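You operate a simulated robot arm through the tools that you are given. There is no shell and no other tool.

The job below is to be done with a simulated two-armed robot. You get a single attempt, and the scene is never put back.

Task
Fit the 25 mm adapter in the TEST socket in place of the 12 mm one.
Fine: lock lever to FREE, the 12 mm adapter into the empty collar of the rack, lever at TIGHT in the end.

Only the result counts: the job must be done as asked and must still hold three seconds after the hand-in. Knocking over, shifting, dropping, spilling or breaking anything else fails it.

Robot
Two 7-joint arms with fingered hands on one trunk that stands fixed in place. Base frame: the origin is at the foot of the trunk, x ahead of it, y to its left, z up. Units: mm, degrees, N and s.
The left shoulder is at [28, 173, 1232], the right one opposite. With the tool pointing down near the work surface each hand reaches from about 100 to 720 mm from the base axis, measured 20 degrees to its own side. Payload 3.5 kg a hand.
The tool frame of a hand sits at the grasp point between the pads (the TCP): z along the fingers, y along the line on which they close. The tips reach 25 mm beyond it. The gripper opens to 88 mm; its body begins 29 mm behind the TCP. The gripper is a hand of 3 fingers: y runs from the thumb to the fingers, the wrist lies at [-13, -97, -162] in the tool frame, and closing takes about 1.5 s.
Orientation is told as [roll, pitch, yaw] about the base's x, y, z axes, in that order, counted from this pose: with the fingers straight down and the wrist toward the robot, the tool's x, y and z point along [0, 1, 0], [1, 0, 0] and [0, 0, -1] of the base frame.

Tools
- The arms move only by the tool jog_arm. It takes "left_deltas", "right_deltas" or both (then of equal length, played together; a hand with none holds still); each is one flat list of numbers, 6 for each row, row after row: the shift along the base's x, y, z in mm, then the turn, a rotation vector about the base's x, y, z in degrees. In form: [tx, ty, tz, wx, wy, wz, tx, ty, tz, wx, wy, wz, ...]. A call has 1 to 20 rows; each row is the pose to reach, as a shift and turn from the pose commanded when the call began. "left_fingers" and "right_fingers" are, for a hand that has rows, the closure in counts, from 0 (fully open) to 255 (shut), set as the call begins (left out, the last holds). Rows are played at 5 a second. More than 50 mm and 8.6 degrees between two rows, or a gripper value outside its range, and nothing of the call is played. A pose out of reach is approached as far as the arm can. The call stops where the force on the tool passes 90 N (or 10 N more than at its start, if that is more) or the arm is blocked; 0.2 s more then pass. Each finger travels about 72 mm/s and halts on what it meets, pressing with about 28 N; the grip force reading is that of the motor and also rises with nothing between the fingers. The clock runs only during rows and for 0.2 s after the last one: add rows that repeat a pose to give the fingers time. It gives the time, the measured TCP pose, the force on the tool (base axes), the opening and the grip force at its end, in the units of the frame above (readings bear some noise), with the torque about the TCP (base axes, N m) and any sound that the robot's microphone picked up.
- Cameras (640 x 400 px; columns grow to the right, rows downward): "scene" is now at [90.1, -63.7, 1467]; the picture's right is [-0.49, -0.87, 0.03], its down [-0.44, 0.22, -0.87] and it looks along [0.75, -0.44, -0.49] (base axes); focal length 336 px, centre (320, 200). "left" rides on the left gripper at [-58, -85, -99] in its tool frame; the picture's right is [-0.67, -0.35, 0.66], its down [0.69, -0.63, 0.37] and it looks along [0.29, 0.69, 0.66] (tool axes); focal length 261 px, centre (320, 200). "right" rides on the right gripper at [58, -85, -99] in its tool frame; the picture's right is [-0.67, 0.35, -0.66], its down [-0.69, -0.63, 0.37] and it looks along [-0.29, 0.69, 0.66] (tool axes); focal length 261 px, centre (320, 200). There is no depth. A picture from a camera that has moved, and an enlarged one, comes with that camera's place and axes in the base frame and with its lens. The place of the scene camera against the robot may be out by one fixed shift of up to 25 mm in any direction.
- camera(camera): a new picture of that camera. The clock stands still meanwhile.
- move_column(by): moves the trunk up (or, below 0, down) by that many mm; the arms and the scene camera ride with it, the base frame stays. It gives what a move gives, with no picture.
- set_grasp(shape, hand): the hand has 3 fingers and takes this shape, open, in about a second: jaw (thumb against the fingers, like two jaws); tri (thumb and two fingers); tip (a fingertip pinch); poke (one finger out to press); point (the index stretched); flat (the hand flat); cup (the hand cupped); fist (a fist). The gripper value then closes the fingers along that shape, each until it touches; the sizes above hold for jaw. It gives what a move gives, with no picture.
- pan_tilt(pan, tilt): turns the head with the scene camera to pan (to the left, within 86 degrees either way) and tilt (down, from -29 to 69), counted from straight ahead of the robot (the tilt from the chest, where the trunk bows). It gives what a move gives.
- enlarge(camera, box): a new picture of the part [left, top, right, bottom] of that camera's present view, enlarged. The clock stands still meanwhile.
- hand_in(): hands the job in; it is judged then, once.

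Nothing tells you positions but the pictures and the camera data. Unless the task says otherwise, let go and move clear before handing in.

The tools are called after ">>>" as a command line: name --argument value ..., lists and objects as JSON in quotes. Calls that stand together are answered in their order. jog_arm: Moves the arms, as the interface text tells. Its arguments: {"type":"object","properties":{"left_deltas":{"type":"array","items":{"type":"number"}},"left_fingers":{"type":"number"},"right_deltas":{"type":"array","items":{"type":"number"}},"right_fingers":{"type":"number"}},"required":[]} The other tools are called the same way: move_column (by) moves the trunk up or down; set_grasp (shape, hand) gives the hand a shape; pan_tilt (pan, tilt) turns the head that bears the scene camera; camera (camera) takes a picture; enlarge (camera, box) takes an enlarged picture of a part of a camera's view; hand_in () hands the job in.

At the start:

```text
clock: 0.0
left_tcp_pos: [466.8, -23.2, 1266.2]
left_orientation: [0.0, 0.0, 0.0]
left_force: [0.5, -0.2, 0.9]
left_wrist_torque: [-0.01, -0.02, -0.01]
left_opening: 87.5
left_grasp_force: 0.2
left_shape: jaw
right_tcp_pos: [337.8, -450.6, 1086.8]
right_orientation: [0.1, 0.0, 0.0]
right_force: [-0.4, 0.0, 0.3]
right_wrist_torque: [-0.03, -0.02, -0.01]
right_opening: 87.5
right_grasp_force: 0.1
right_shape: jaw
trunk travel left (down, up): [-309.0, 146.0]
head pan, tilt (commanded): [-29.7, 26.8]
```

scene: 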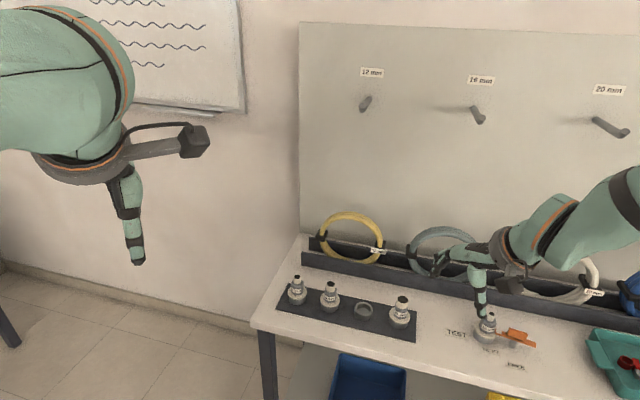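
right: 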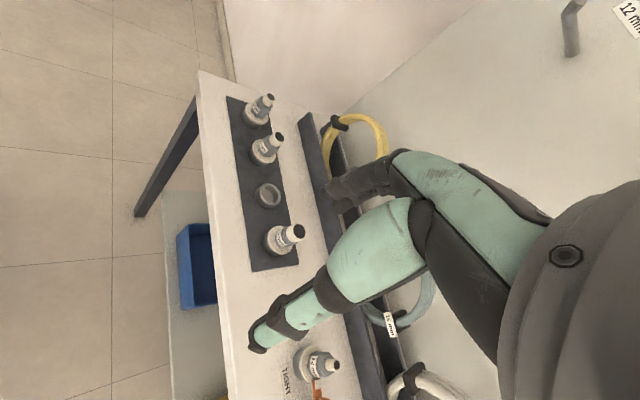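
left: 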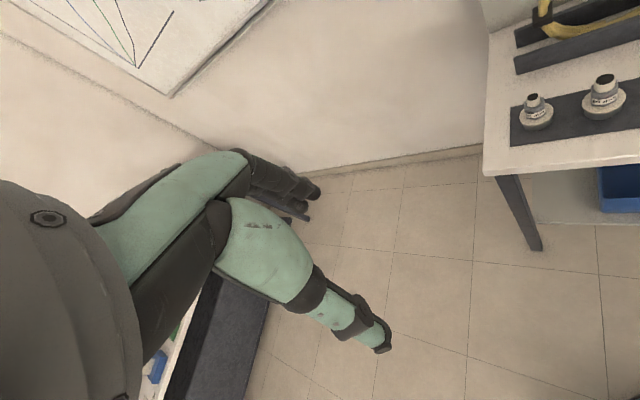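

I see a bench with a rack of collars (three adapters and one empty collar), and a TEST socket with an orange lever near the right hand. I'll take closer looks before moving anything.

>>> enlarge --camera "scene" --box '[260, 250, 420, 350]'

>>> enlarge --camera "scene" --box '[420, 290, 580, 390]'

>>> enlarge --camera "right" --box '[200, 80, 360, 180]'

>>> enlarge --camera "right" --box '[220, 180, 420, 400]'

```text
4.00 times, centred on (340, 300) of scene
camera zoom: at [90.1, -63.7, 1467.0], right [-0.49, -0.87, 0.03], down [-0.44, 0.22, -0.87], along [0.75, -0.44, -0.49], focal length 1345 px, centre (240, -200)
```

zoom: 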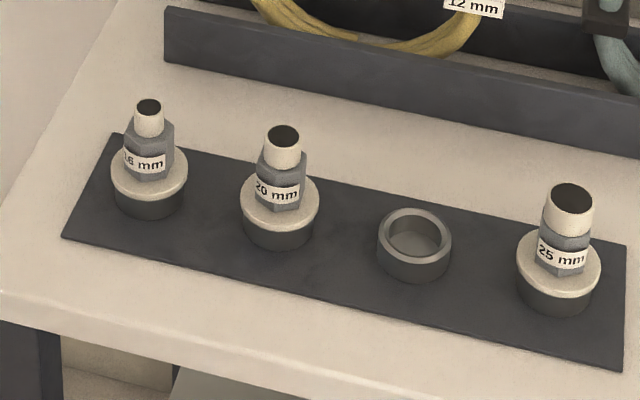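

```text
4.00 times, centred on (500, 340) of scene
camera zoom: at [90.1, -63.7, 1467.0], right [-0.49, -0.87, 0.03], down [-0.44, 0.22, -0.87], along [0.75, -0.44, -0.49], focal length 1345 px, centre (-400, -360)
```

zoom: 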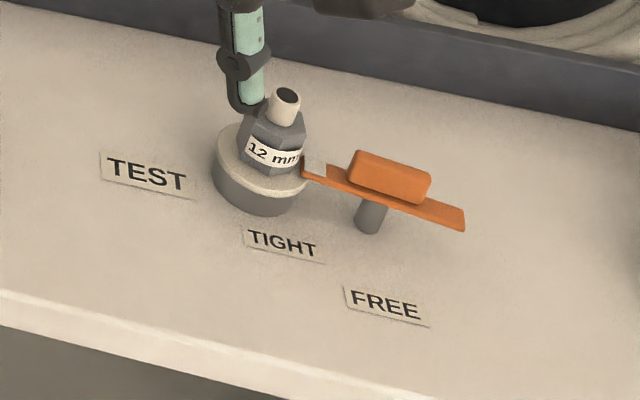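

```text
4.00 times, centred on (280, 130) of right
camera zoom: at [252.6, -392.2, 1184.9], right [0.35, -0.67, 0.66], down [-0.63, -0.69, -0.37], along [0.69, -0.29, -0.66], focal length 1043 px, centre (480, 480)
```

zoom: 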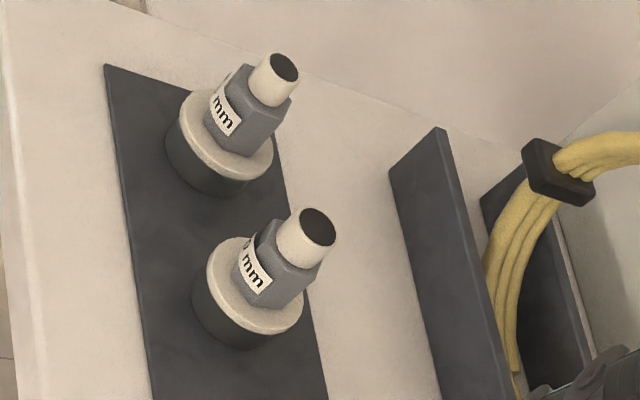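

```text
1.82 times, centred on (320, 290) of right
camera zoom: at [252.6, -392.2, 1184.9], right [0.35, -0.67, 0.66], down [-0.63, -0.69, -0.37], along [0.69, -0.29, -0.66], focal length 474 px, centre (320, 36)
```

zoom: 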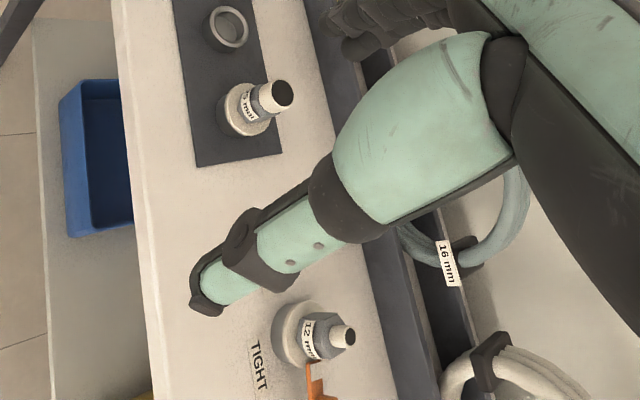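

The rack holds 16, 20, an empty collar and 25 mm. The TEST socket with the 12 mm adapter is near (343,-659), with the lever post near (299,-701). I'll move the right hand above the socket for a close view of the lever.

>>> jog_arm --right_deltas '[-5, -40, 0, 0, 0, 0, -10, -80, 0, 0, 0, 0, -15, -120, 0, 0, 0, 0, -20, -160, 0, 0, 0, 0, -25, -200, 0, 0, 0, 0, -30, -240, 0, 0, 0, 0, -30, -270, 0, 0, 0, 0, -30, -270, 0, 0, 0, 0]'

```text
clock: 1.8
left_tcp_pos: [466.0, -22.6, 1265.9]
left_orientation: [0.0, 0.0, 0.0]
left_force: [0.4, 0.7, 0.8]
left_wrist_torque: [0.02, -0.01, -0.03]
left_opening: 87.6
left_grasp_force: 0.1
left_shape: jaw
right_tcp_pos: [307.8, -719.9, 1085.7]
right_orientation: [0.0, 0.0, -0.1]
right_force: [-1.0, -0.4, 0.2]
right_wrist_torque: [-0.05, -0.02, -0.06]
right_opening: 88.0
right_grasp_force: 0.1
right_shape: jaw
trunk travel left (down, up): [-309.0, 146.0]
head pan, tilt (commanded): [-29.7, 26.8]
```

>>> camera --camera "right"

>>> camera --camera "scene"

```text
taken
camera right: at [222.6, -661.4, 1185.0], right [0.35, -0.67, 0.66], down [-0.63, -0.68, -0.37], along [0.69, -0.29, -0.66], focal length 261 px, centre (320, 200)
```

right: 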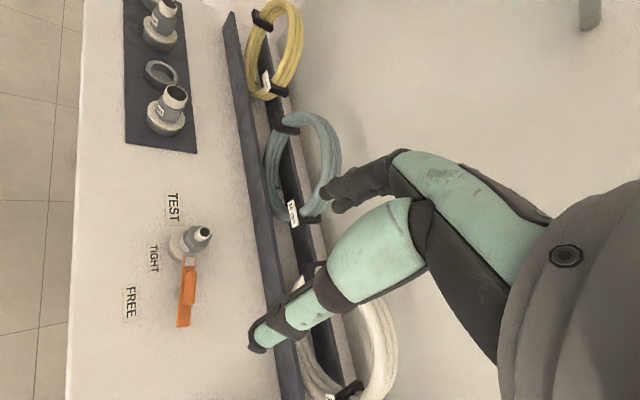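

```text
taken
camera scene: at [90.1, -63.1, 1467.0], right [-0.49, -0.87, 0.03], down [-0.44, 0.22, -0.87], along [0.75, -0.44, -0.49], focal length 336 px, centre (320, 200)
```

scene: 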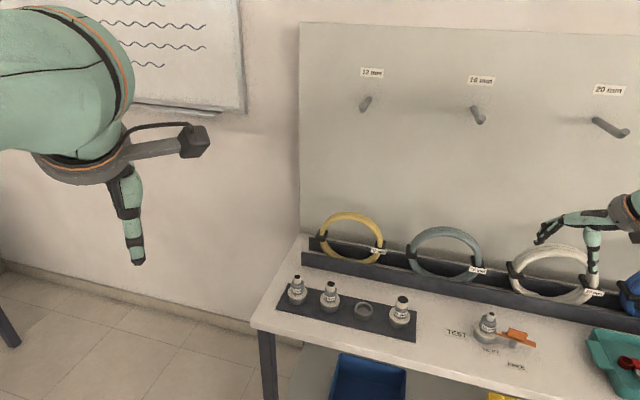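

>>> enlarge --camera "right" --box '[100, 180, 260, 340]'

>>> enlarge --camera "right" --box '[110, 0, 240, 160]'

>>> enlarge --camera "scene" --box '[430, 290, 560, 380]'

```text
2.50 times, centred on (180, 260) of right
camera zoom: at [222.6, -661.4, 1185.0], right [0.35, -0.67, 0.66], down [-0.63, -0.68, -0.37], along [0.69, -0.29, -0.66], focal length 652 px, centre (670, 50)
```

zoom: 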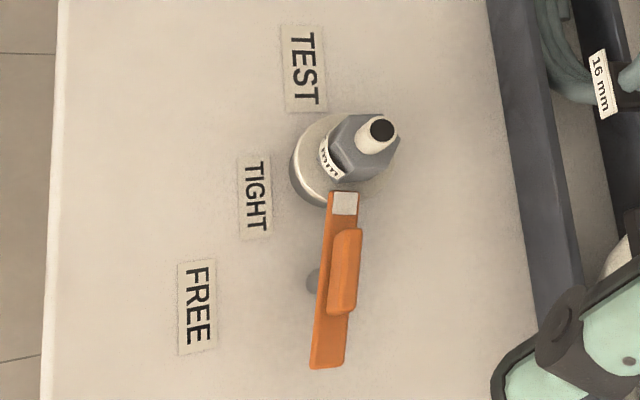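

```text
2.50 times, centred on (175, 80) of right
camera zoom: at [222.6, -661.4, 1185.0], right [0.35, -0.67, 0.66], down [-0.63, -0.68, -0.37], along [0.69, -0.29, -0.66], focal length 652 px, centre (682, 500)
```

zoom: 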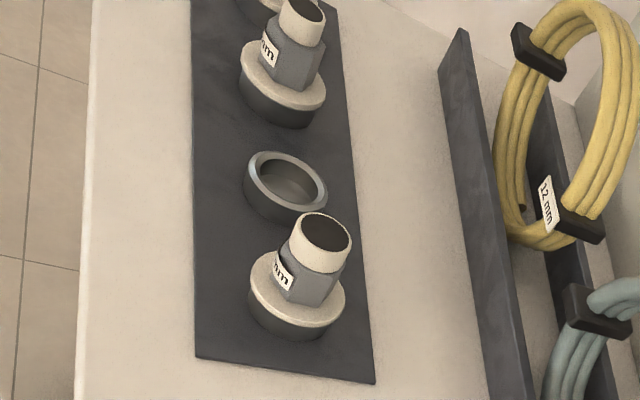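

```text
4.44 times, centred on (495, 335) of scene
camera zoom: at [90.1, -63.1, 1467.0], right [-0.49, -0.87, 0.03], down [-0.44, 0.22, -0.87], along [0.75, -0.44, -0.49], focal length 1494 px, centre (-458, -400)
```

zoom: 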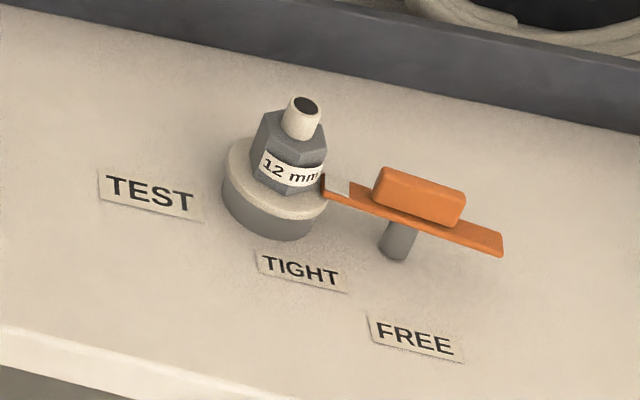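

The bench runs at about 45° to my axes, the lever lies along it with its nose on the socket flange, and FREE lies about 90° counter-clockwise. I'll yaw the hand by -45° to square up with the bench and come lower for a closer view.

>>> jog_arm --right_deltas '[0, 0, -10, 0, 0, -7.5, 0, 0, -25, 0, 0, -15, 0, 0, -40, 0, 0, -22.5, 0, 0, -55, 0, 0, -30, 0, 0, -70, 0, 0, -37.5, 0, 0, -85, 0, 0, -45, 0, 0, -100, 0, 0, -45, 0, 0, -100, 0, 0, -45]'

>>> camera --camera "right"

>>> camera --camera "scene"

```text
clock: 3.6
left_tcp_pos: [466.1, -22.5, 1266.0]
left_orientation: [0.0, 0.1, 0.0]
left_force: [0.8, 0.0, 0.4]
left_wrist_torque: [-0.01, 0.01, 0.0]
left_opening: 87.6
left_grasp_force: 0.1
left_shape: jaw
right_tcp_pos: [308.0, -720.7, 988.4]
right_orientation: [0.0, 0.1, -44.9]
right_force: [0.3, -0.3, -0.2]
right_wrist_torque: [0.04, 0.01, 0.01]
right_opening: 87.8
right_grasp_force: 0.0
right_shape: jaw
trunk travel left (down, up): [-309.0, 146.0]
head pan, tilt (commanded): [-29.7, 26.8]
```

```text
taken
camera right: at [288.5, -619.4, 1085.7], right [-0.23, -0.72, 0.66], down [-0.93, -0.04, -0.37], along [0.29, -0.69, -0.66], focal length 261 px, centre (320, 200)
```

right: 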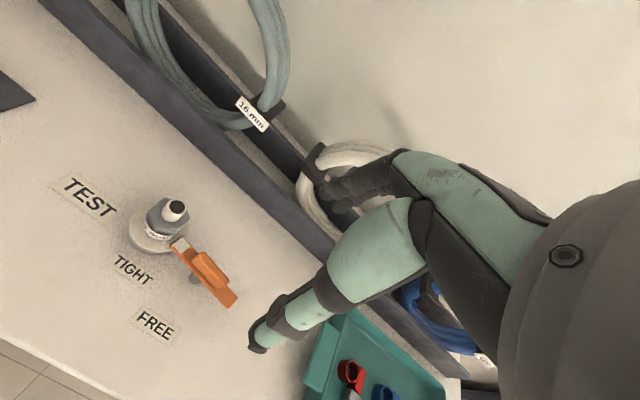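

```text
taken
camera scene: at [90.0, -63.6, 1467.0], right [-0.49, -0.87, 0.03], down [-0.44, 0.22, -0.87], along [0.75, -0.44, -0.49], focal length 336 px, centre (320, 200)
```

scene: 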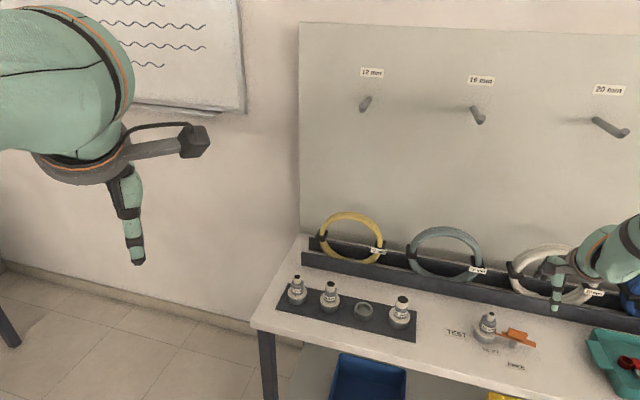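

>>> enlarge --camera "right" --box '[100, 170, 260, 340]'

>>> enlarge --camera "scene" --box '[420, 220, 640, 390]'

```text
2.35 times, centred on (180, 255) of right
camera zoom: at [288.5, -619.4, 1085.7], right [-0.23, -0.72, 0.66], down [-0.93, -0.04, -0.37], along [0.29, -0.69, -0.66], focal length 613 px, centre (649, 71)
```

zoom: 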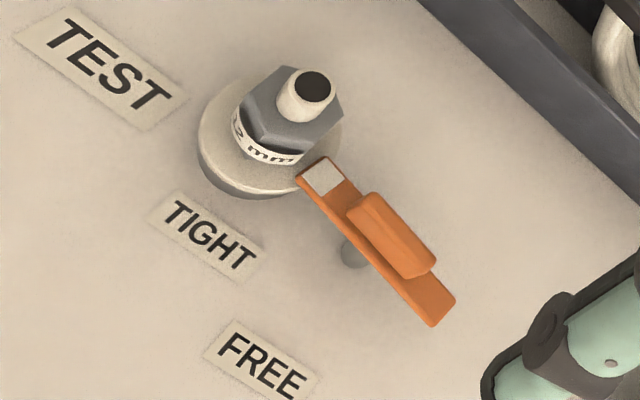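

```text
2.35 times, centred on (530, 305) of scene
camera zoom: at [90.0, -63.6, 1467.0], right [-0.49, -0.87, 0.03], down [-0.44, 0.22, -0.87], along [0.75, -0.44, -0.49], focal length 791 px, centre (-174, -47)
```

zoom: 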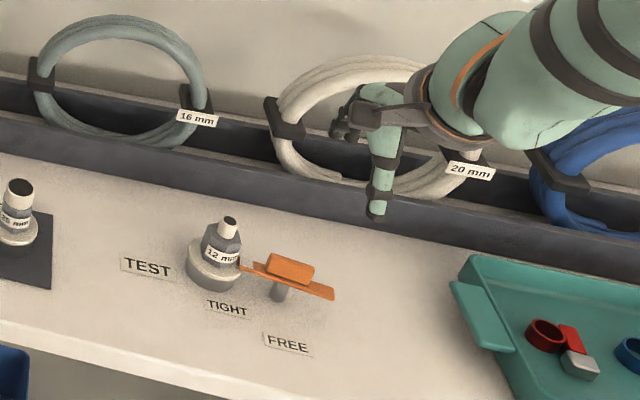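

>>> enlarge --camera "scene" --box '[530, 210, 640, 320]'

>>> enlarge --camera "right" --box '[240, 130, 440, 360]'

```text
3.64 times, centred on (585, 265) of scene
camera zoom: at [90.0, -63.6, 1467.0], right [-0.49, -0.87, 0.03], down [-0.44, 0.22, -0.87], along [0.75, -0.44, -0.49], focal length 1223 px, centre (-644, -36)
```

zoom: 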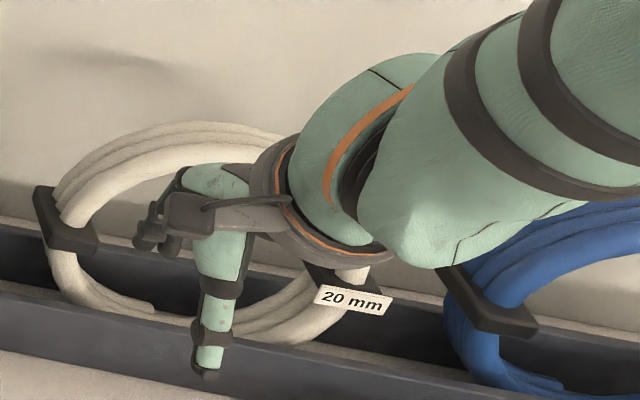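

```text
1.74 times, centred on (340, 245) of right
camera zoom: at [288.5, -619.4, 1085.7], right [-0.23, -0.72, 0.66], down [-0.93, -0.04, -0.37], along [0.29, -0.69, -0.66], focal length 453 px, centre (285, 122)
```

zoom: 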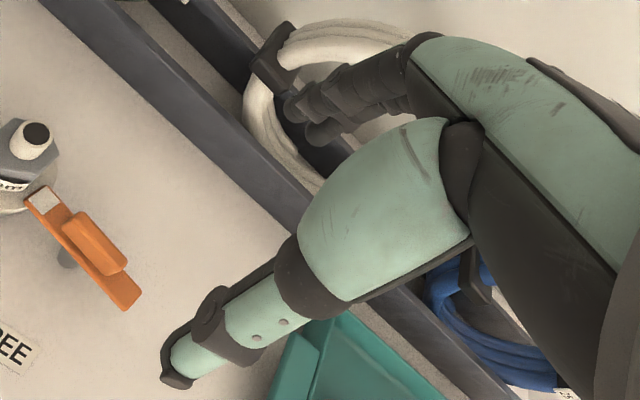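

The lever is centred on its post near (321,-720), with its plate top at about z 810 and its handle block up to z 826. I'll partly close the hand in free air to see how the fingers sit around the TCP.

>>> jog_arm --right_deltas '[0, 0, 0, 0, 0, 0, 0, 0, 0, 0, 0, 0, 0, 0, 0, 0, 0, 0, 0, 0, 0, 0, 0, 0, 0, 0, 0, 0, 0, 0]' --right_fingers 140

>>> enlarge --camera "right" --box '[240, 130, 440, 360]'

>>> enlarge --camera "scene" --box '[530, 210, 640, 320]'

```text
clock: 4.8
left_tcp_pos: [465.5, -23.4, 1266.2]
left_orientation: [-0.1, 0.0, -0.1]
left_force: [-0.2, 0.6, -0.4]
left_wrist_torque: [0.0, 0.03, -0.01]
left_opening: 87.6
left_grasp_force: 0.1
left_shape: jaw
right_tcp_pos: [306.9, -721.3, 988.1]
right_orientation: [-0.1, -0.1, -45.0]
right_force: [0.7, -0.3, -1.2]
right_wrist_torque: [0.01, -0.01, -0.01]
right_opening: 40.1
right_grasp_force: 0.1
right_shape: jaw
trunk travel left (down, up): [-309.0, 146.0]
head pan, tilt (commanded): [-29.7, 26.8]
```

```text
1.74 times, centred on (340, 245) of right
camera zoom: at [288.6, -619.5, 1085.7], right [-0.23, -0.72, 0.66], down [-0.93, -0.04, -0.37], along [0.29, -0.69, -0.66], focal length 453 px, centre (285, 122)
```

zoom: 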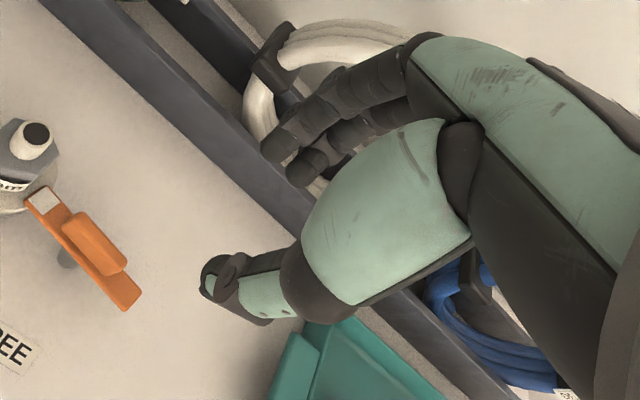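

```text
3.64 times, centred on (585, 265) of scene
camera zoom: at [90.1, -63.7, 1467.0], right [-0.49, -0.87, 0.03], down [-0.44, 0.22, -0.87], along [0.75, -0.44, -0.49], focal length 1223 px, centre (-644, -36)
```

zoom: 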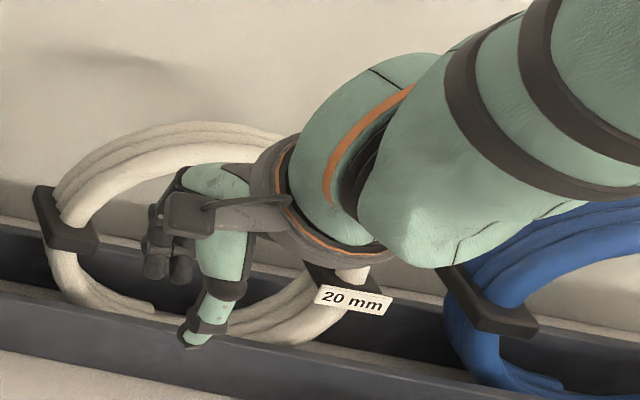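

The dark fingers' knuckles stick out well past the pads, so twisting the handle by hand could knock the adapter. A single-finger push looks safer, so I'll check what the poke shape looks like.

>>> set_grasp --shape "poke" --hand "right"

>>> camera --camera "right"

>>> enlarge --camera "scene" --box '[530, 210, 640, 320]'

```text
clock: 5.7
left_tcp_pos: [466.7, -23.2, 1265.9]
left_orientation: [-0.1, 0.0, -0.1]
left_force: [-0.5, 0.5, 0.1]
left_wrist_torque: [-0.01, 0.03, 0.0]
left_opening: 87.5
left_grasp_force: 0.0
left_shape: jaw
right_tcp_pos: [307.2, -722.2, 987.0]
right_orientation: [0.0, 0.0, -44.9]
right_force: [0.5, 0.5, 0.2]
right_wrist_torque: [-0.01, 0.03, 0.01]
right_opening: 0.0
right_grasp_force: 0.1
right_shape: poke
trunk travel left (down, up): [-309.0, 146.0]
head pan, tilt (commanded): [-29.7, 26.8]
```

```text
taken
camera right: at [288.6, -619.6, 1085.7], right [-0.23, -0.72, 0.66], down [-0.93, -0.04, -0.37], along [0.29, -0.69, -0.66], focal length 261 px, centre (320, 200)
```

right: 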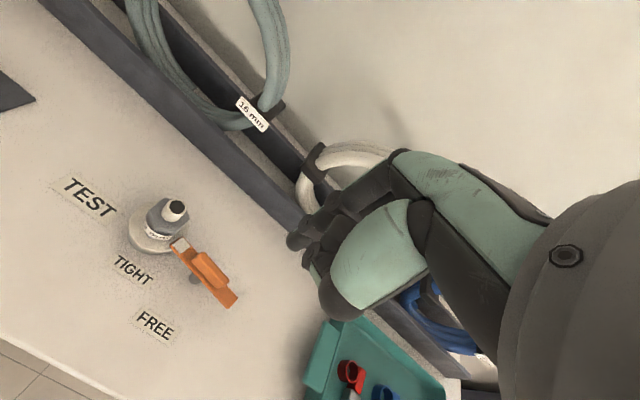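

```text
3.64 times, centred on (585, 265) of scene
camera zoom: at [90.1, -63.8, 1467.0], right [-0.49, -0.87, 0.03], down [-0.44, 0.22, -0.87], along [0.75, -0.44, -0.49], focal length 1223 px, centre (-644, -36)
```

zoom: 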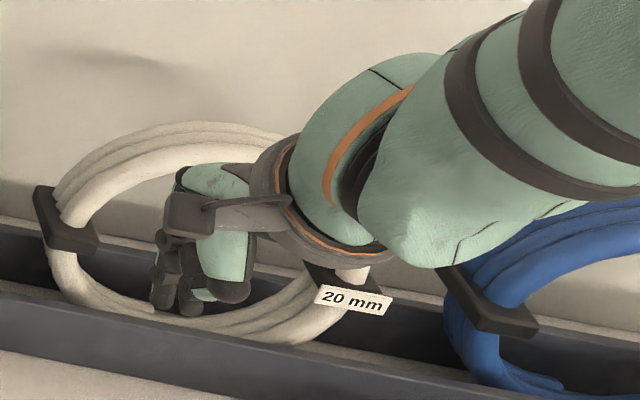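

>>> enlarge --camera "right" --box '[260, 140, 440, 330]'

>>> set_grasp --shape "point" --hand "right"

>>> enlarge --camera "right" --box '[260, 140, 440, 330]'

>>> enlarge --camera "scene" --box '[530, 210, 640, 320]'

```text
2.11 times, centred on (350, 235) of right
camera zoom: at [288.6, -619.6, 1085.7], right [-0.23, -0.72, 0.66], down [-0.93, -0.04, -0.37], along [0.29, -0.69, -0.66], focal length 549 px, centre (257, 126)
```

zoom: 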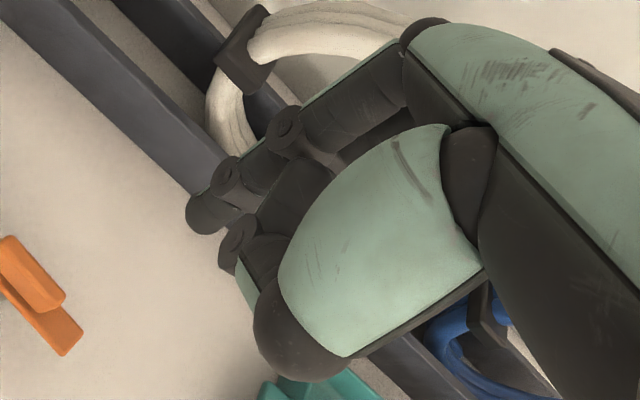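

```text
clock: 6.6
left_tcp_pos: [465.8, -23.9, 1266.4]
left_orientation: [-0.1, 0.0, -0.1]
left_force: [-0.4, 0.2, 0.3]
left_wrist_torque: [-0.03, 0.01, -0.03]
left_opening: 87.8
left_grasp_force: 0.0
left_shape: jaw
right_tcp_pos: [307.3, -721.1, 987.6]
right_orientation: [0.0, 0.0, -45.1]
right_force: [0.5, -1.0, -0.5]
right_wrist_torque: [0.03, 0.01, 0.01]
right_opening: 0.0
right_grasp_force: 0.0
right_shape: point
trunk travel left (down, up): [-309.0, 146.0]
head pan, tilt (commanded): [-29.7, 26.8]
```

```text
2.11 times, centred on (350, 235) of right
camera zoom: at [288.6, -619.5, 1085.7], right [-0.23, -0.72, 0.66], down [-0.93, -0.04, -0.37], along [0.29, -0.69, -0.66], focal length 549 px, centre (257, 126)
```

zoom: 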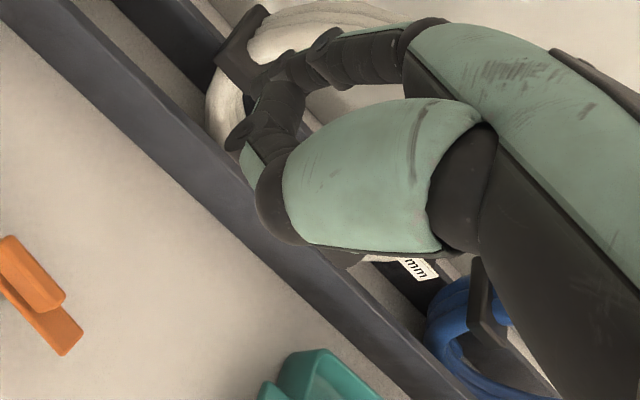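

```text
3.64 times, centred on (585, 265) of scene
camera zoom: at [90.1, -63.7, 1467.0], right [-0.49, -0.87, 0.03], down [-0.44, 0.22, -0.87], along [0.75, -0.44, -0.49], focal length 1223 px, centre (-644, -36)
```

zoom: 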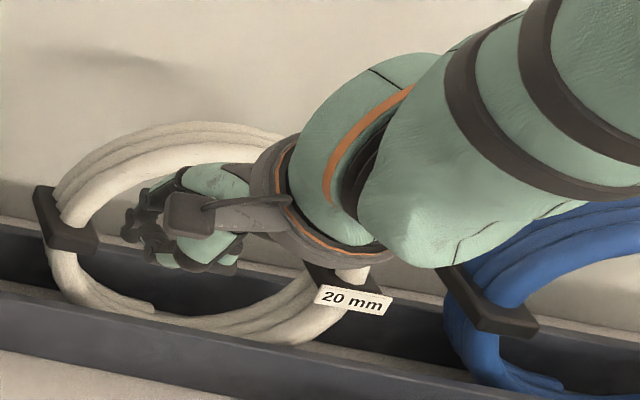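

Poke and point aren't any slimmer here, so I'll go back to jaw and loosely straddle the lever's tail near (290,-742) to swing it round its post. First I'll hover above the tail with yaw -55 to check alignment.

>>> set_grasp --shape "jaw" --hand "right"

>>> jog_arm --right_deltas '[-5, -7, -30, 0, 0, -5, -12, -15, -60, 0, 0, -10, -17.5, -21.5, -90, 0, 0, -10, -17.5, -21.5, -110, 0, 0, -10, -17.5, -21.5, -110, 0, 0, -10, -17.5, -21.5, -110, 0, 0, -10]' --right_fingers 140

>>> camera --camera "right"

>>> enlarge --camera "scene" --box '[420, 220, 640, 390]'

```text
clock: 7.5
left_tcp_pos: [466.3, -23.9, 1265.2]
left_orientation: [0.0, 0.0, 0.0]
left_force: [-0.3, -0.2, 0.6]
left_wrist_torque: [0.02, -0.05, -0.03]
left_opening: 87.4
left_grasp_force: 0.1
left_shape: jaw
right_tcp_pos: [307.7, -721.5, 986.2]
right_orientation: [0.0, 0.0, -44.9]
right_force: [0.2, 0.0, 0.2]
right_wrist_torque: [0.01, 0.0, 0.01]
right_opening: 87.6
right_grasp_force: 0.0
right_shape: jaw
trunk travel left (down, up): [-309.0, 146.0]
head pan, tilt (commanded): [-29.7, 26.8]
```

```text
clock: 8.9
left_tcp_pos: [467.1, -23.1, 1266.8]
left_orientation: [0.0, -0.1, -0.1]
left_force: [0.4, -0.1, 0.2]
left_wrist_torque: [-0.04, -0.02, 0.02]
left_opening: 87.5
left_grasp_force: 0.0
left_shape: jaw
right_tcp_pos: [266.6, -714.0, 932.4]
right_orientation: [0.0, 0.1, -55.0]
right_force: [0.4, 0.1, -0.2]
right_wrist_torque: [0.01, -0.01, 0.01]
right_opening: 40.3
right_grasp_force: 0.0
right_shape: jaw
right hand out of reach, approached as far as the arm can: row 2, 3, 4, 5, 6
trunk travel left (down, up): [-309.0, 146.0]
head pan, tilt (commanded): [-29.7, 26.8]
```

```text
taken
camera right: at [266.0, -611.1, 1031.8], right [-0.35, -0.67, 0.66], down [-0.92, 0.12, -0.37], along [0.16, -0.73, -0.66], focal length 261 px, centre (320, 200)
```

right: 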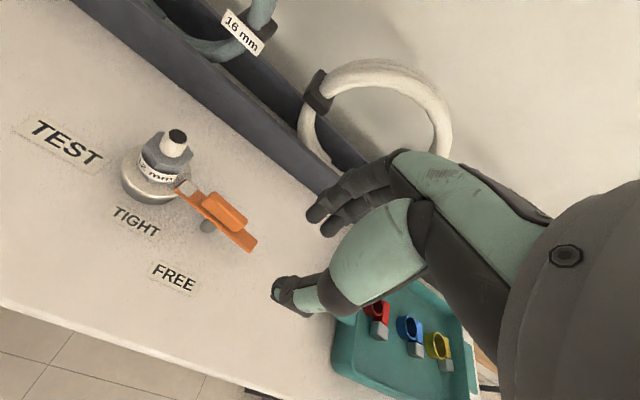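

```text
2.35 times, centred on (530, 305) of scene
camera zoom: at [90.0, -63.7, 1467.0], right [-0.49, -0.87, 0.03], down [-0.44, 0.22, -0.87], along [0.75, -0.44, -0.49], focal length 791 px, centre (-174, -47)
```

zoom: 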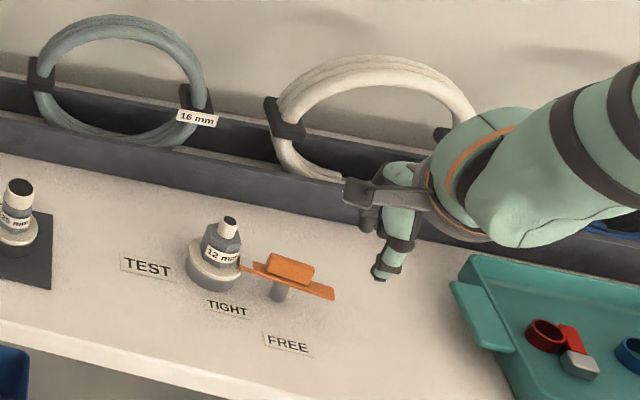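

That pose was out of reach because the shoulder sits too high above the work. I'll raise the hand clear and then lower the trunk to gain reach.

>>> jog_arm --right_deltas '[0, 0, 40, 0, 0, 0, 0, 0, 80, 0, 0, 5, 0, 0, 120, 0, 0, 10, 0, 0, 160, 0, 0, 10, 0, 0, 200, 0, 0, 10, 0, 0, 200, 0, 0, 10]'

```text
clock: 10.3
left_tcp_pos: [466.1, -24.1, 1266.0]
left_orientation: [0.0, 0.0, 0.1]
left_force: [0.2, 0.4, -0.3]
left_wrist_torque: [0.0, 0.0, -0.01]
left_opening: 87.5
left_grasp_force: 0.0
left_shape: jaw
right_tcp_pos: [266.1, -715.8, 1132.7]
right_orientation: [0.1, 0.0, -45.0]
right_force: [0.3, -0.5, -0.3]
right_wrist_torque: [-0.01, -0.03, -0.01]
right_opening: 40.1
right_grasp_force: 0.1
right_shape: jaw
trunk travel left (down, up): [-309.0, 146.0]
head pan, tilt (commanded): [-29.7, 26.8]
```

>>> move_column --by -200

>>> camera --camera "scene"

>>> camera --camera "right"

```text
clock: 12.5
left_tcp_pos: [464.7, -22.9, 1066.2]
left_orientation: [0.1, -0.1, -0.1]
left_force: [-0.4, -0.4, 0.2]
left_wrist_torque: [0.05, -0.02, -0.01]
left_opening: 87.9
left_grasp_force: 0.2
left_shape: jaw
right_tcp_pos: [275.9, -714.7, 919.3]
right_orientation: [-2.0, 2.0, -45.0]
right_force: [0.4, 0.1, 1.0]
right_wrist_torque: [0.01, 0.0, 0.01]
right_opening: 39.7
right_grasp_force: 0.0
right_shape: jaw
trunk travel left (down, up): [-109.0, 346.0]
head pan, tilt (commanded): [-29.7, 26.8]
```

```text
taken
camera scene: at [220.7, -63.7, 1217.2], right [-0.47, -0.87, 0.15], down [-0.65, 0.22, -0.73], along [0.6, -0.44, -0.67], focal length 336 px, centre (320, 200)
```

scene: 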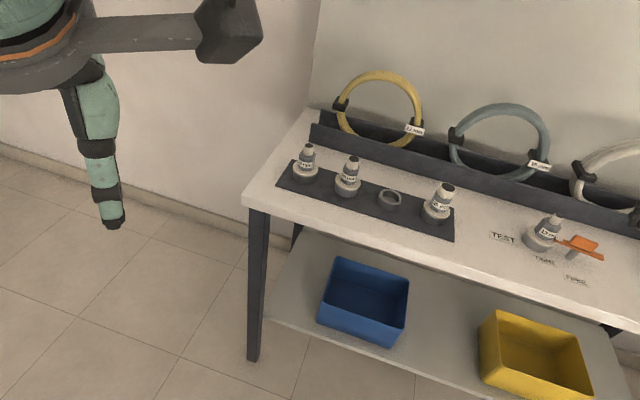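

```text
taken
camera right: at [261.6, -614.3, 1018.5], right [-0.2, -0.72, 0.67], down [-0.95, -0.04, -0.32], along [0.26, -0.69, -0.67], focal length 261 px, centre (320, 200)
```

right: 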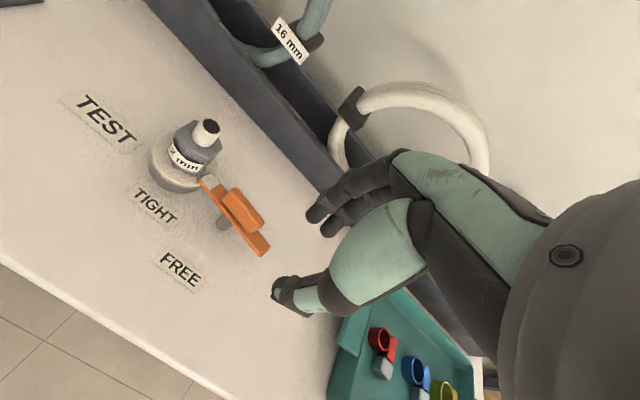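

Lowering the trunk also bowed it forward, which helps reach. I'll close the hand fully in the air to see the pusher shape before working the lever.

>>> jog_arm --right_deltas '[0, 0, 0, 0, 0, 0, 0, 0, 0, 0, 0, 0, 0, 0, 0, 0, 0, 0, 0, 0, 0, 0, 0, 0, 0, 0, 0, 0, 0, 0]' --right_fingers 255

>>> enlarge --camera "right" --box '[120, 100, 440, 360]'

>>> pan_tilt --pan -50 --tilt 26.8

>>> camera --camera "scene"

```text
clock: 13.7
left_tcp_pos: [465.5, -23.7, 1065.8]
left_orientation: [0.0, 0.0, -0.1]
left_force: [0.7, -0.3, -0.5]
left_wrist_torque: [-0.01, -0.01, -0.02]
left_opening: 87.6
left_grasp_force: 0.1
left_shape: jaw
right_tcp_pos: [276.8, -715.7, 918.1]
right_orientation: [-1.9, 2.1, -45.1]
right_force: [0.1, -0.2, -0.4]
right_wrist_torque: [-0.03, -0.03, 0.05]
right_opening: 0.0
right_grasp_force: 27.7
right_shape: jaw
trunk travel left (down, up): [-109.0, 346.0]
head pan, tilt (commanded): [-29.7, 26.8]
```

```text
1.54 times, centred on (280, 230) of right
camera zoom: at [262.7, -614.3, 1018.0], right [-0.19, -0.72, 0.67], down [-0.95, -0.04, -0.32], along [0.26, -0.69, -0.67], focal length 401 px, centre (382, 154)
```

zoom: 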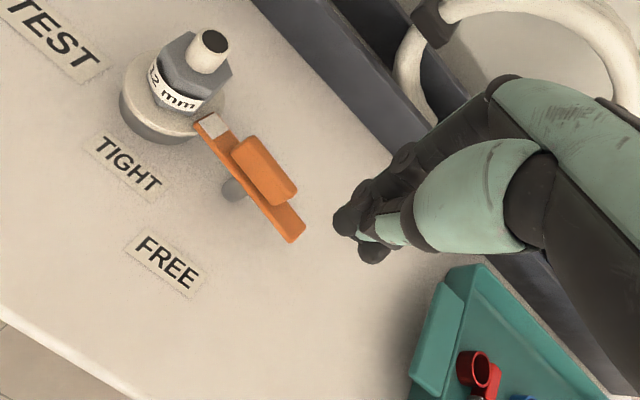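

```text
clock: 14.5
left_tcp_pos: [466.6, -23.0, 1065.3]
left_orientation: [0.0, -0.1, 0.1]
left_force: [0.2, -0.4, 1.1]
left_wrist_torque: [0.01, 0.02, 0.0]
left_opening: 87.6
left_grasp_force: 0.1
left_shape: jaw
right_tcp_pos: [275.7, -715.1, 918.7]
right_orientation: [-2.0, 2.0, -45.2]
right_force: [-0.8, -0.3, 1.1]
right_wrist_torque: [0.02, 0.01, 0.0]
right_opening: 0.0
right_grasp_force: 28.3
right_shape: jaw
trunk travel left (down, up): [-109.0, 346.0]
head pan, tilt (commanded): [-50.0, 26.8]
```

```text
taken
camera scene: at [202.1, -88.5, 1223.2], right [-0.73, -0.64, 0.24], down [-0.55, 0.35, -0.76], along [0.41, -0.68, -0.61], focal length 336 px, centre (320, 200)
```

scene: 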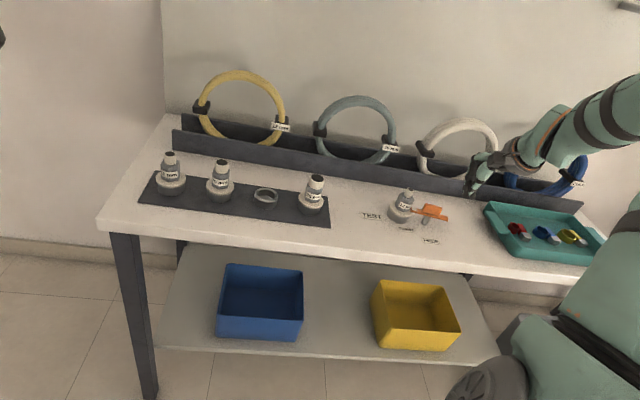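

The closed fingers make a compact pusher. I'll level the small tilt that came from the trunk move, then lean the fingers about 20° outward for reach and hold just in front of the lever tail.

>>> jog_arm --right_deltas '[0, 0, 0, -4, -5.4, 0, -1, 1, -5, -8, -10.7, 0, -2, 2, -10, -12.1, -16.1, 0, -2, 2, -18, -12.1, -16.1, 0, -2, 2, -18, -12.1, -16.1, 0]'

>>> camera --camera "right"

>>> enlarge --camera "scene" --box '[340, 130, 600, 290]'

```text
clock: 15.7
left_tcp_pos: [467.3, -23.9, 1065.0]
left_orientation: [0.1, 0.0, 0.0]
left_force: [0.2, 0.4, 0.0]
left_wrist_torque: [0.04, -0.02, 0.02]
left_opening: 87.8
left_grasp_force: 0.0
left_shape: jaw
right_tcp_pos: [279.3, -718.5, 896.8]
right_orientation: [0.9, -17.9, -45.4]
right_force: [0.0, 0.4, -0.5]
right_wrist_torque: [0.0, -0.02, -0.04]
right_opening: 0.0
right_grasp_force: 27.7
right_shape: jaw
right hand out of reach, approached as far as the arm can: row 2, 3, 4, 5
trunk travel left (down, up): [-109.0, 346.0]
head pan, tilt (commanded): [-50.0, 26.8]
```

```text
taken
camera right: at [241.2, -598.1, 964.7], right [-0.39, -0.57, 0.72], down [-0.82, -0.13, -0.55], along [0.41, -0.81, -0.42], focal length 261 px, centre (320, 200)
```

right: 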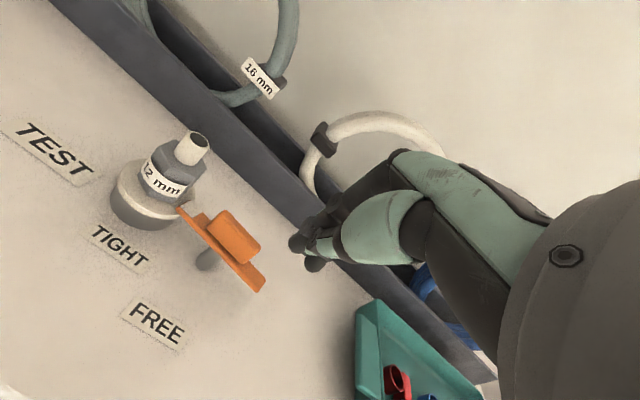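

```text
2.46 times, centred on (470, 210) of scene
camera zoom: at [202.2, -88.6, 1223.1], right [-0.73, -0.64, 0.24], down [-0.55, 0.35, -0.76], along [0.41, -0.68, -0.61], focal length 828 px, centre (-49, 175)
```

zoom: 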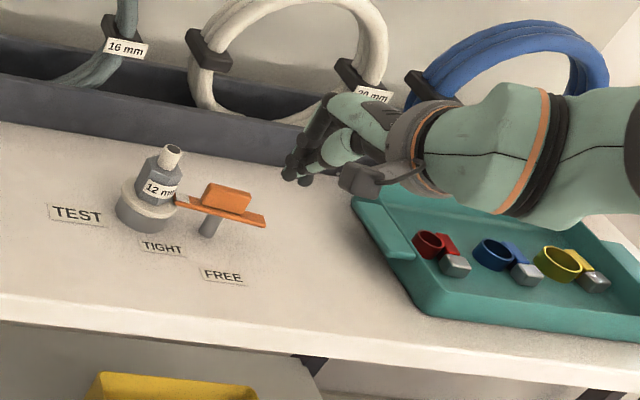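

>>> jog_arm --right_deltas '[-3, 3, -20, 0, 0, 0, -6, 6, -40, 0, 0, 0, -6, 6, -50, 0, 0, 0, -6, 6, -50, 0, 0, 0]'

>>> camera --camera "right"

>>> enlarge --camera "scene" --box '[340, 130, 600, 290]'

```text
clock: 16.7
left_tcp_pos: [465.9, -24.3, 1066.5]
left_orientation: [0.0, 0.0, 0.0]
left_force: [-0.2, -0.6, 0.2]
left_wrist_torque: [0.0, 0.01, 0.01]
left_opening: 87.3
left_grasp_force: 0.1
left_shape: jaw
right_tcp_pos: [273.9, -710.6, 847.3]
right_orientation: [1.0, -17.8, -45.3]
right_force: [-0.3, -0.1, -0.3]
right_wrist_torque: [-0.01, -0.03, 0.02]
right_opening: 0.1
right_grasp_force: 27.6
right_shape: jaw
trunk travel left (down, up): [-109.0, 346.0]
head pan, tilt (commanded): [-50.0, 26.8]
```

```text
taken
camera right: at [235.4, -590.7, 915.1], right [-0.39, -0.57, 0.72], down [-0.82, -0.13, -0.55], along [0.41, -0.81, -0.42], focal length 261 px, centre (320, 200)
```

right: 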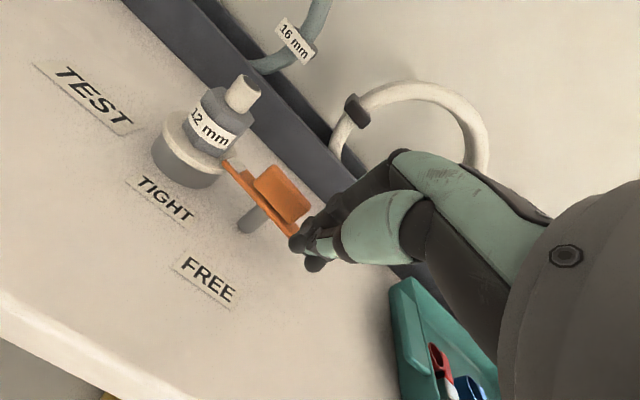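

```text
2.46 times, centred on (470, 210) of scene
camera zoom: at [202.0, -88.5, 1223.2], right [-0.73, -0.64, 0.24], down [-0.55, 0.35, -0.76], along [0.41, -0.68, -0.61], focal length 828 px, centre (-49, 175)
```

zoom: 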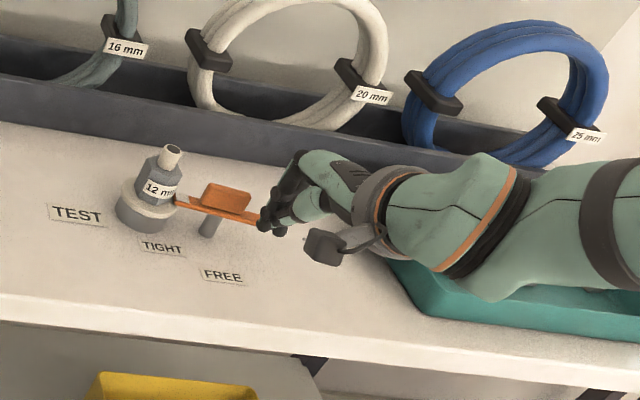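

>>> jog_arm --right_deltas '[0, 1, -14, 0, 0, 0, 0, 1, -27, 0, 0, 0, 0, 1, -27, 0, 0, 0]'

>>> enlarge --camera "right" --box '[180, 120, 380, 320]'

>>> enlarge --camera "scene" --box '[370, 170, 530, 270]'

```text
clock: 17.5
left_tcp_pos: [465.7, -23.2, 1066.1]
left_orientation: [0.1, -0.1, 0.1]
left_force: [-0.6, -1.1, 0.5]
left_wrist_torque: [-0.01, -0.02, 0.0]
left_opening: 87.7
left_grasp_force: 0.1
left_shape: jaw
right_tcp_pos: [272.8, -709.7, 819.4]
right_orientation: [0.9, -17.9, -45.3]
right_force: [0.8, 1.6, -0.7]
right_wrist_torque: [-0.01, 0.02, -0.01]
right_opening: 0.2
right_grasp_force: 28.1
right_shape: jaw
trunk travel left (down, up): [-109.0, 346.0]
head pan, tilt (commanded): [-50.0, 26.8]
```

```text
2.00 times, centred on (280, 220) of right
camera zoom: at [235.2, -590.3, 887.4], right [-0.39, -0.57, 0.72], down [-0.82, -0.13, -0.55], along [0.41, -0.81, -0.42], focal length 521 px, centre (400, 160)
```

zoom: 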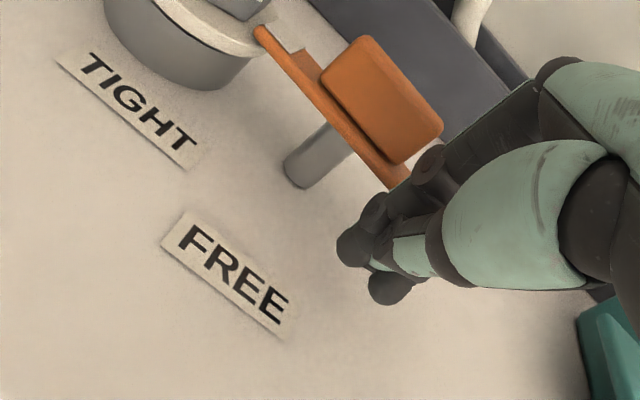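

```text
4.00 times, centred on (450, 220) of scene
camera zoom: at [202.1, -88.4, 1223.2], right [-0.73, -0.64, 0.24], down [-0.55, 0.35, -0.76], along [0.41, -0.68, -0.61], focal length 1345 px, centre (-200, 120)
```

zoom: 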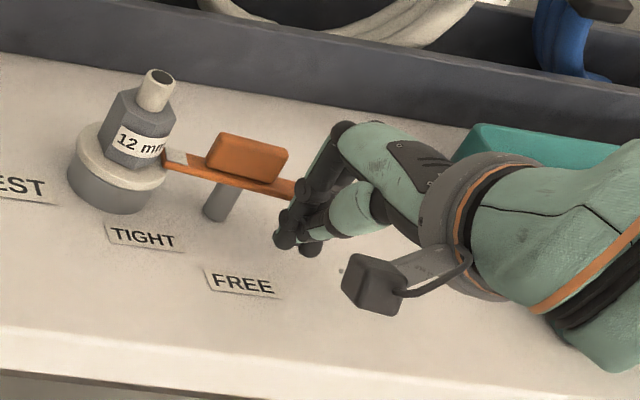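

The fingertips are just in front of the lever tail. I'll push it gently away from the robot in small steps and watch the force.

>>> jog_arm --right_deltas '[4, -6, 0, 0, 0, 0, 8, -12, 0, 0, 0, 0, 11, -18, 0, 0, 0, 0, 13, -24, 0, 0, 0, 0]'

>>> enlarge --camera "scene" --box '[370, 170, 530, 270]'

>>> enlarge --camera "right" --box '[180, 120, 380, 320]'

```text
clock: 18.5
left_tcp_pos: [465.3, -24.0, 1065.7]
left_orientation: [0.0, 0.0, 0.0]
left_force: [0.2, 0.1, 0.0]
left_wrist_torque: [0.0, -0.01, 0.02]
left_opening: 87.7
left_grasp_force: 0.1
left_shape: jaw
right_tcp_pos: [285.9, -734.5, 819.2]
right_orientation: [0.9, -17.8, -45.5]
right_force: [-0.5, 0.5, 0.4]
right_wrist_torque: [-0.01, -0.01, -0.02]
right_opening: 0.0
right_grasp_force: 28.1
right_shape: jaw
trunk travel left (down, up): [-109.0, 346.0]
head pan, tilt (commanded): [-50.0, 26.8]
```

```text
4.00 times, centred on (450, 220) of scene
camera zoom: at [201.9, -88.6, 1223.2], right [-0.73, -0.64, 0.24], down [-0.55, 0.35, -0.76], along [0.41, -0.68, -0.61], focal length 1345 px, centre (-200, 120)
```

zoom: 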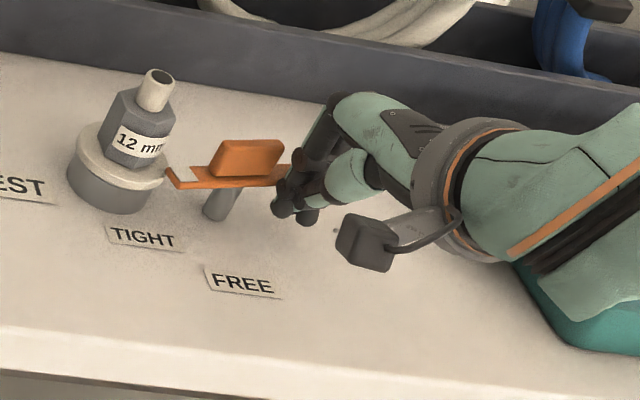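

```text
2.00 times, centred on (280, 220) of right
camera zoom: at [247.8, -614.3, 887.5], right [-0.39, -0.57, 0.72], down [-0.82, -0.13, -0.55], along [0.41, -0.81, -0.42], focal length 521 px, centre (400, 160)
```

zoom: 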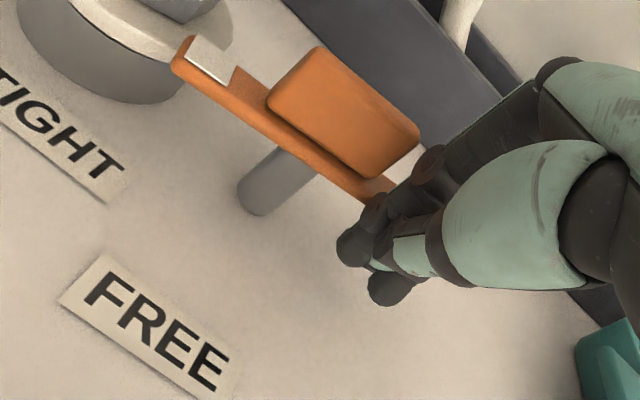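

The lever swings freely. I'll continue along the arc toward FREE.

>>> jog_arm --right_deltas '[2, -8, 0, 0, 0, 0, 4, -15, 0, 0, 0, 0, 8, -20, 0, 0, 0, 0, 13, -24, 0, 0, 0, 0, 13, -24, 0, 0, 0, 0]'

>>> enlarge --camera "scene" --box '[370, 170, 530, 270]'

>>> enlarge --camera "right" --box '[180, 120, 380, 320]'

```text
clock: 19.7
left_tcp_pos: [464.9, -22.3, 1066.0]
left_orientation: [0.0, 0.0, 0.0]
left_force: [0.6, -0.5, 0.5]
left_wrist_torque: [-0.03, -0.02, -0.04]
left_opening: 87.7
left_grasp_force: 0.1
left_shape: jaw
right_tcp_pos: [299.1, -758.8, 820.7]
right_orientation: [0.9, -17.9, -45.5]
right_force: [-0.5, 0.4, -0.9]
right_wrist_torque: [0.0, 0.02, 0.02]
right_opening: 0.0
right_grasp_force: 28.0
right_shape: jaw
trunk travel left (down, up): [-109.0, 346.0]
head pan, tilt (commanded): [-50.0, 26.8]
```

```text
4.00 times, centred on (450, 220) of scene
camera zoom: at [201.9, -88.5, 1223.2], right [-0.73, -0.64, 0.24], down [-0.55, 0.35, -0.76], along [0.41, -0.68, -0.61], focal length 1345 px, centre (-200, 120)
```

zoom: 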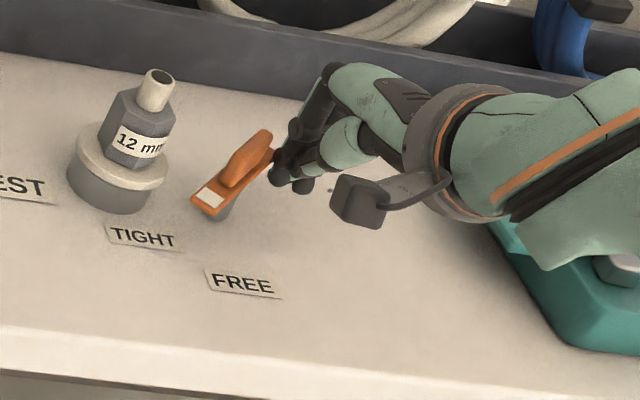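

```text
2.00 times, centred on (280, 220) of right
camera zoom: at [261.2, -638.9, 887.9], right [-0.39, -0.57, 0.72], down [-0.82, -0.13, -0.55], along [0.41, -0.81, -0.42], focal length 521 px, centre (400, 160)
```

zoom: 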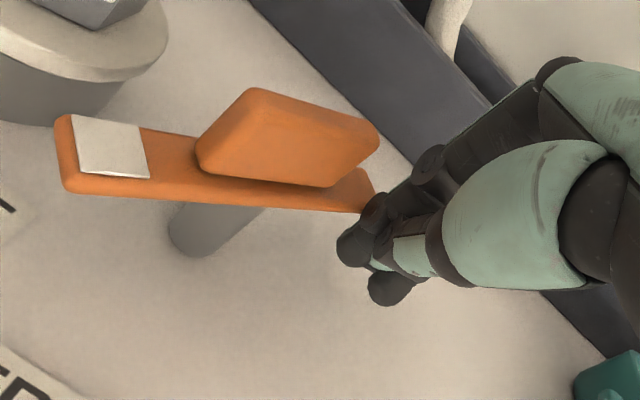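

>>> jog_arm --right_deltas '[5, -3, 0, 0, 0, 0, 10, -4, 0, 0, 0, 0, 15, -3, 0, 0, 0, 0, 19, -1, 0, 0, 0, 0, 19, -1, 0, 0, 0, 0]'

>>> enlarge --camera "scene" --box '[370, 170, 530, 270]'

>>> enlarge --camera "right" --box '[180, 120, 380, 320]'

```text
clock: 20.9
left_tcp_pos: [465.4, -23.2, 1065.1]
left_orientation: [0.1, -0.1, 0.1]
left_force: [0.3, -0.9, 0.7]
left_wrist_torque: [0.02, -0.01, 0.0]
left_opening: 87.5
left_grasp_force: 0.0
left_shape: jaw
right_tcp_pos: [318.7, -758.4, 819.5]
right_orientation: [0.9, -17.9, -45.5]
right_force: [-0.1, -0.4, -0.4]
right_wrist_torque: [0.03, 0.0, -0.02]
right_opening: 0.1
right_grasp_force: 27.8
right_shape: jaw
trunk travel left (down, up): [-109.0, 346.0]
head pan, tilt (commanded): [-50.0, 26.8]
```

```text
4.00 times, centred on (450, 220) of scene
camera zoom: at [201.9, -88.6, 1223.2], right [-0.73, -0.64, 0.24], down [-0.55, 0.35, -0.76], along [0.41, -0.68, -0.61], focal length 1345 px, centre (-200, 120)
```

zoom: 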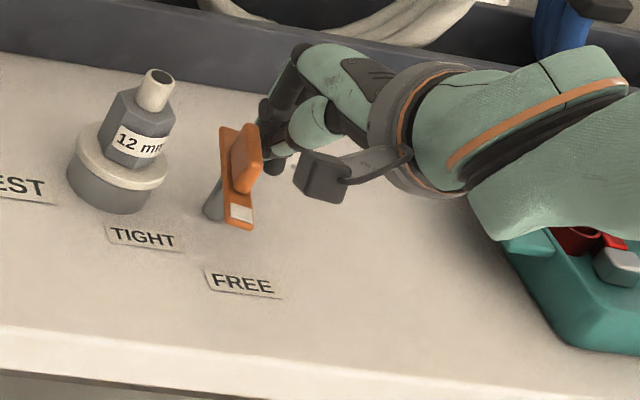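

```text
2.00 times, centred on (280, 220) of right
camera zoom: at [280.4, -639.6, 887.8], right [-0.39, -0.57, 0.72], down [-0.82, -0.13, -0.55], along [0.41, -0.81, -0.42], focal length 521 px, centre (400, 160)
```

zoom: 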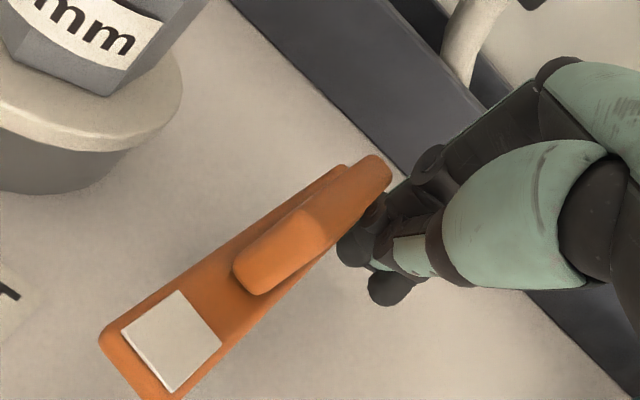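

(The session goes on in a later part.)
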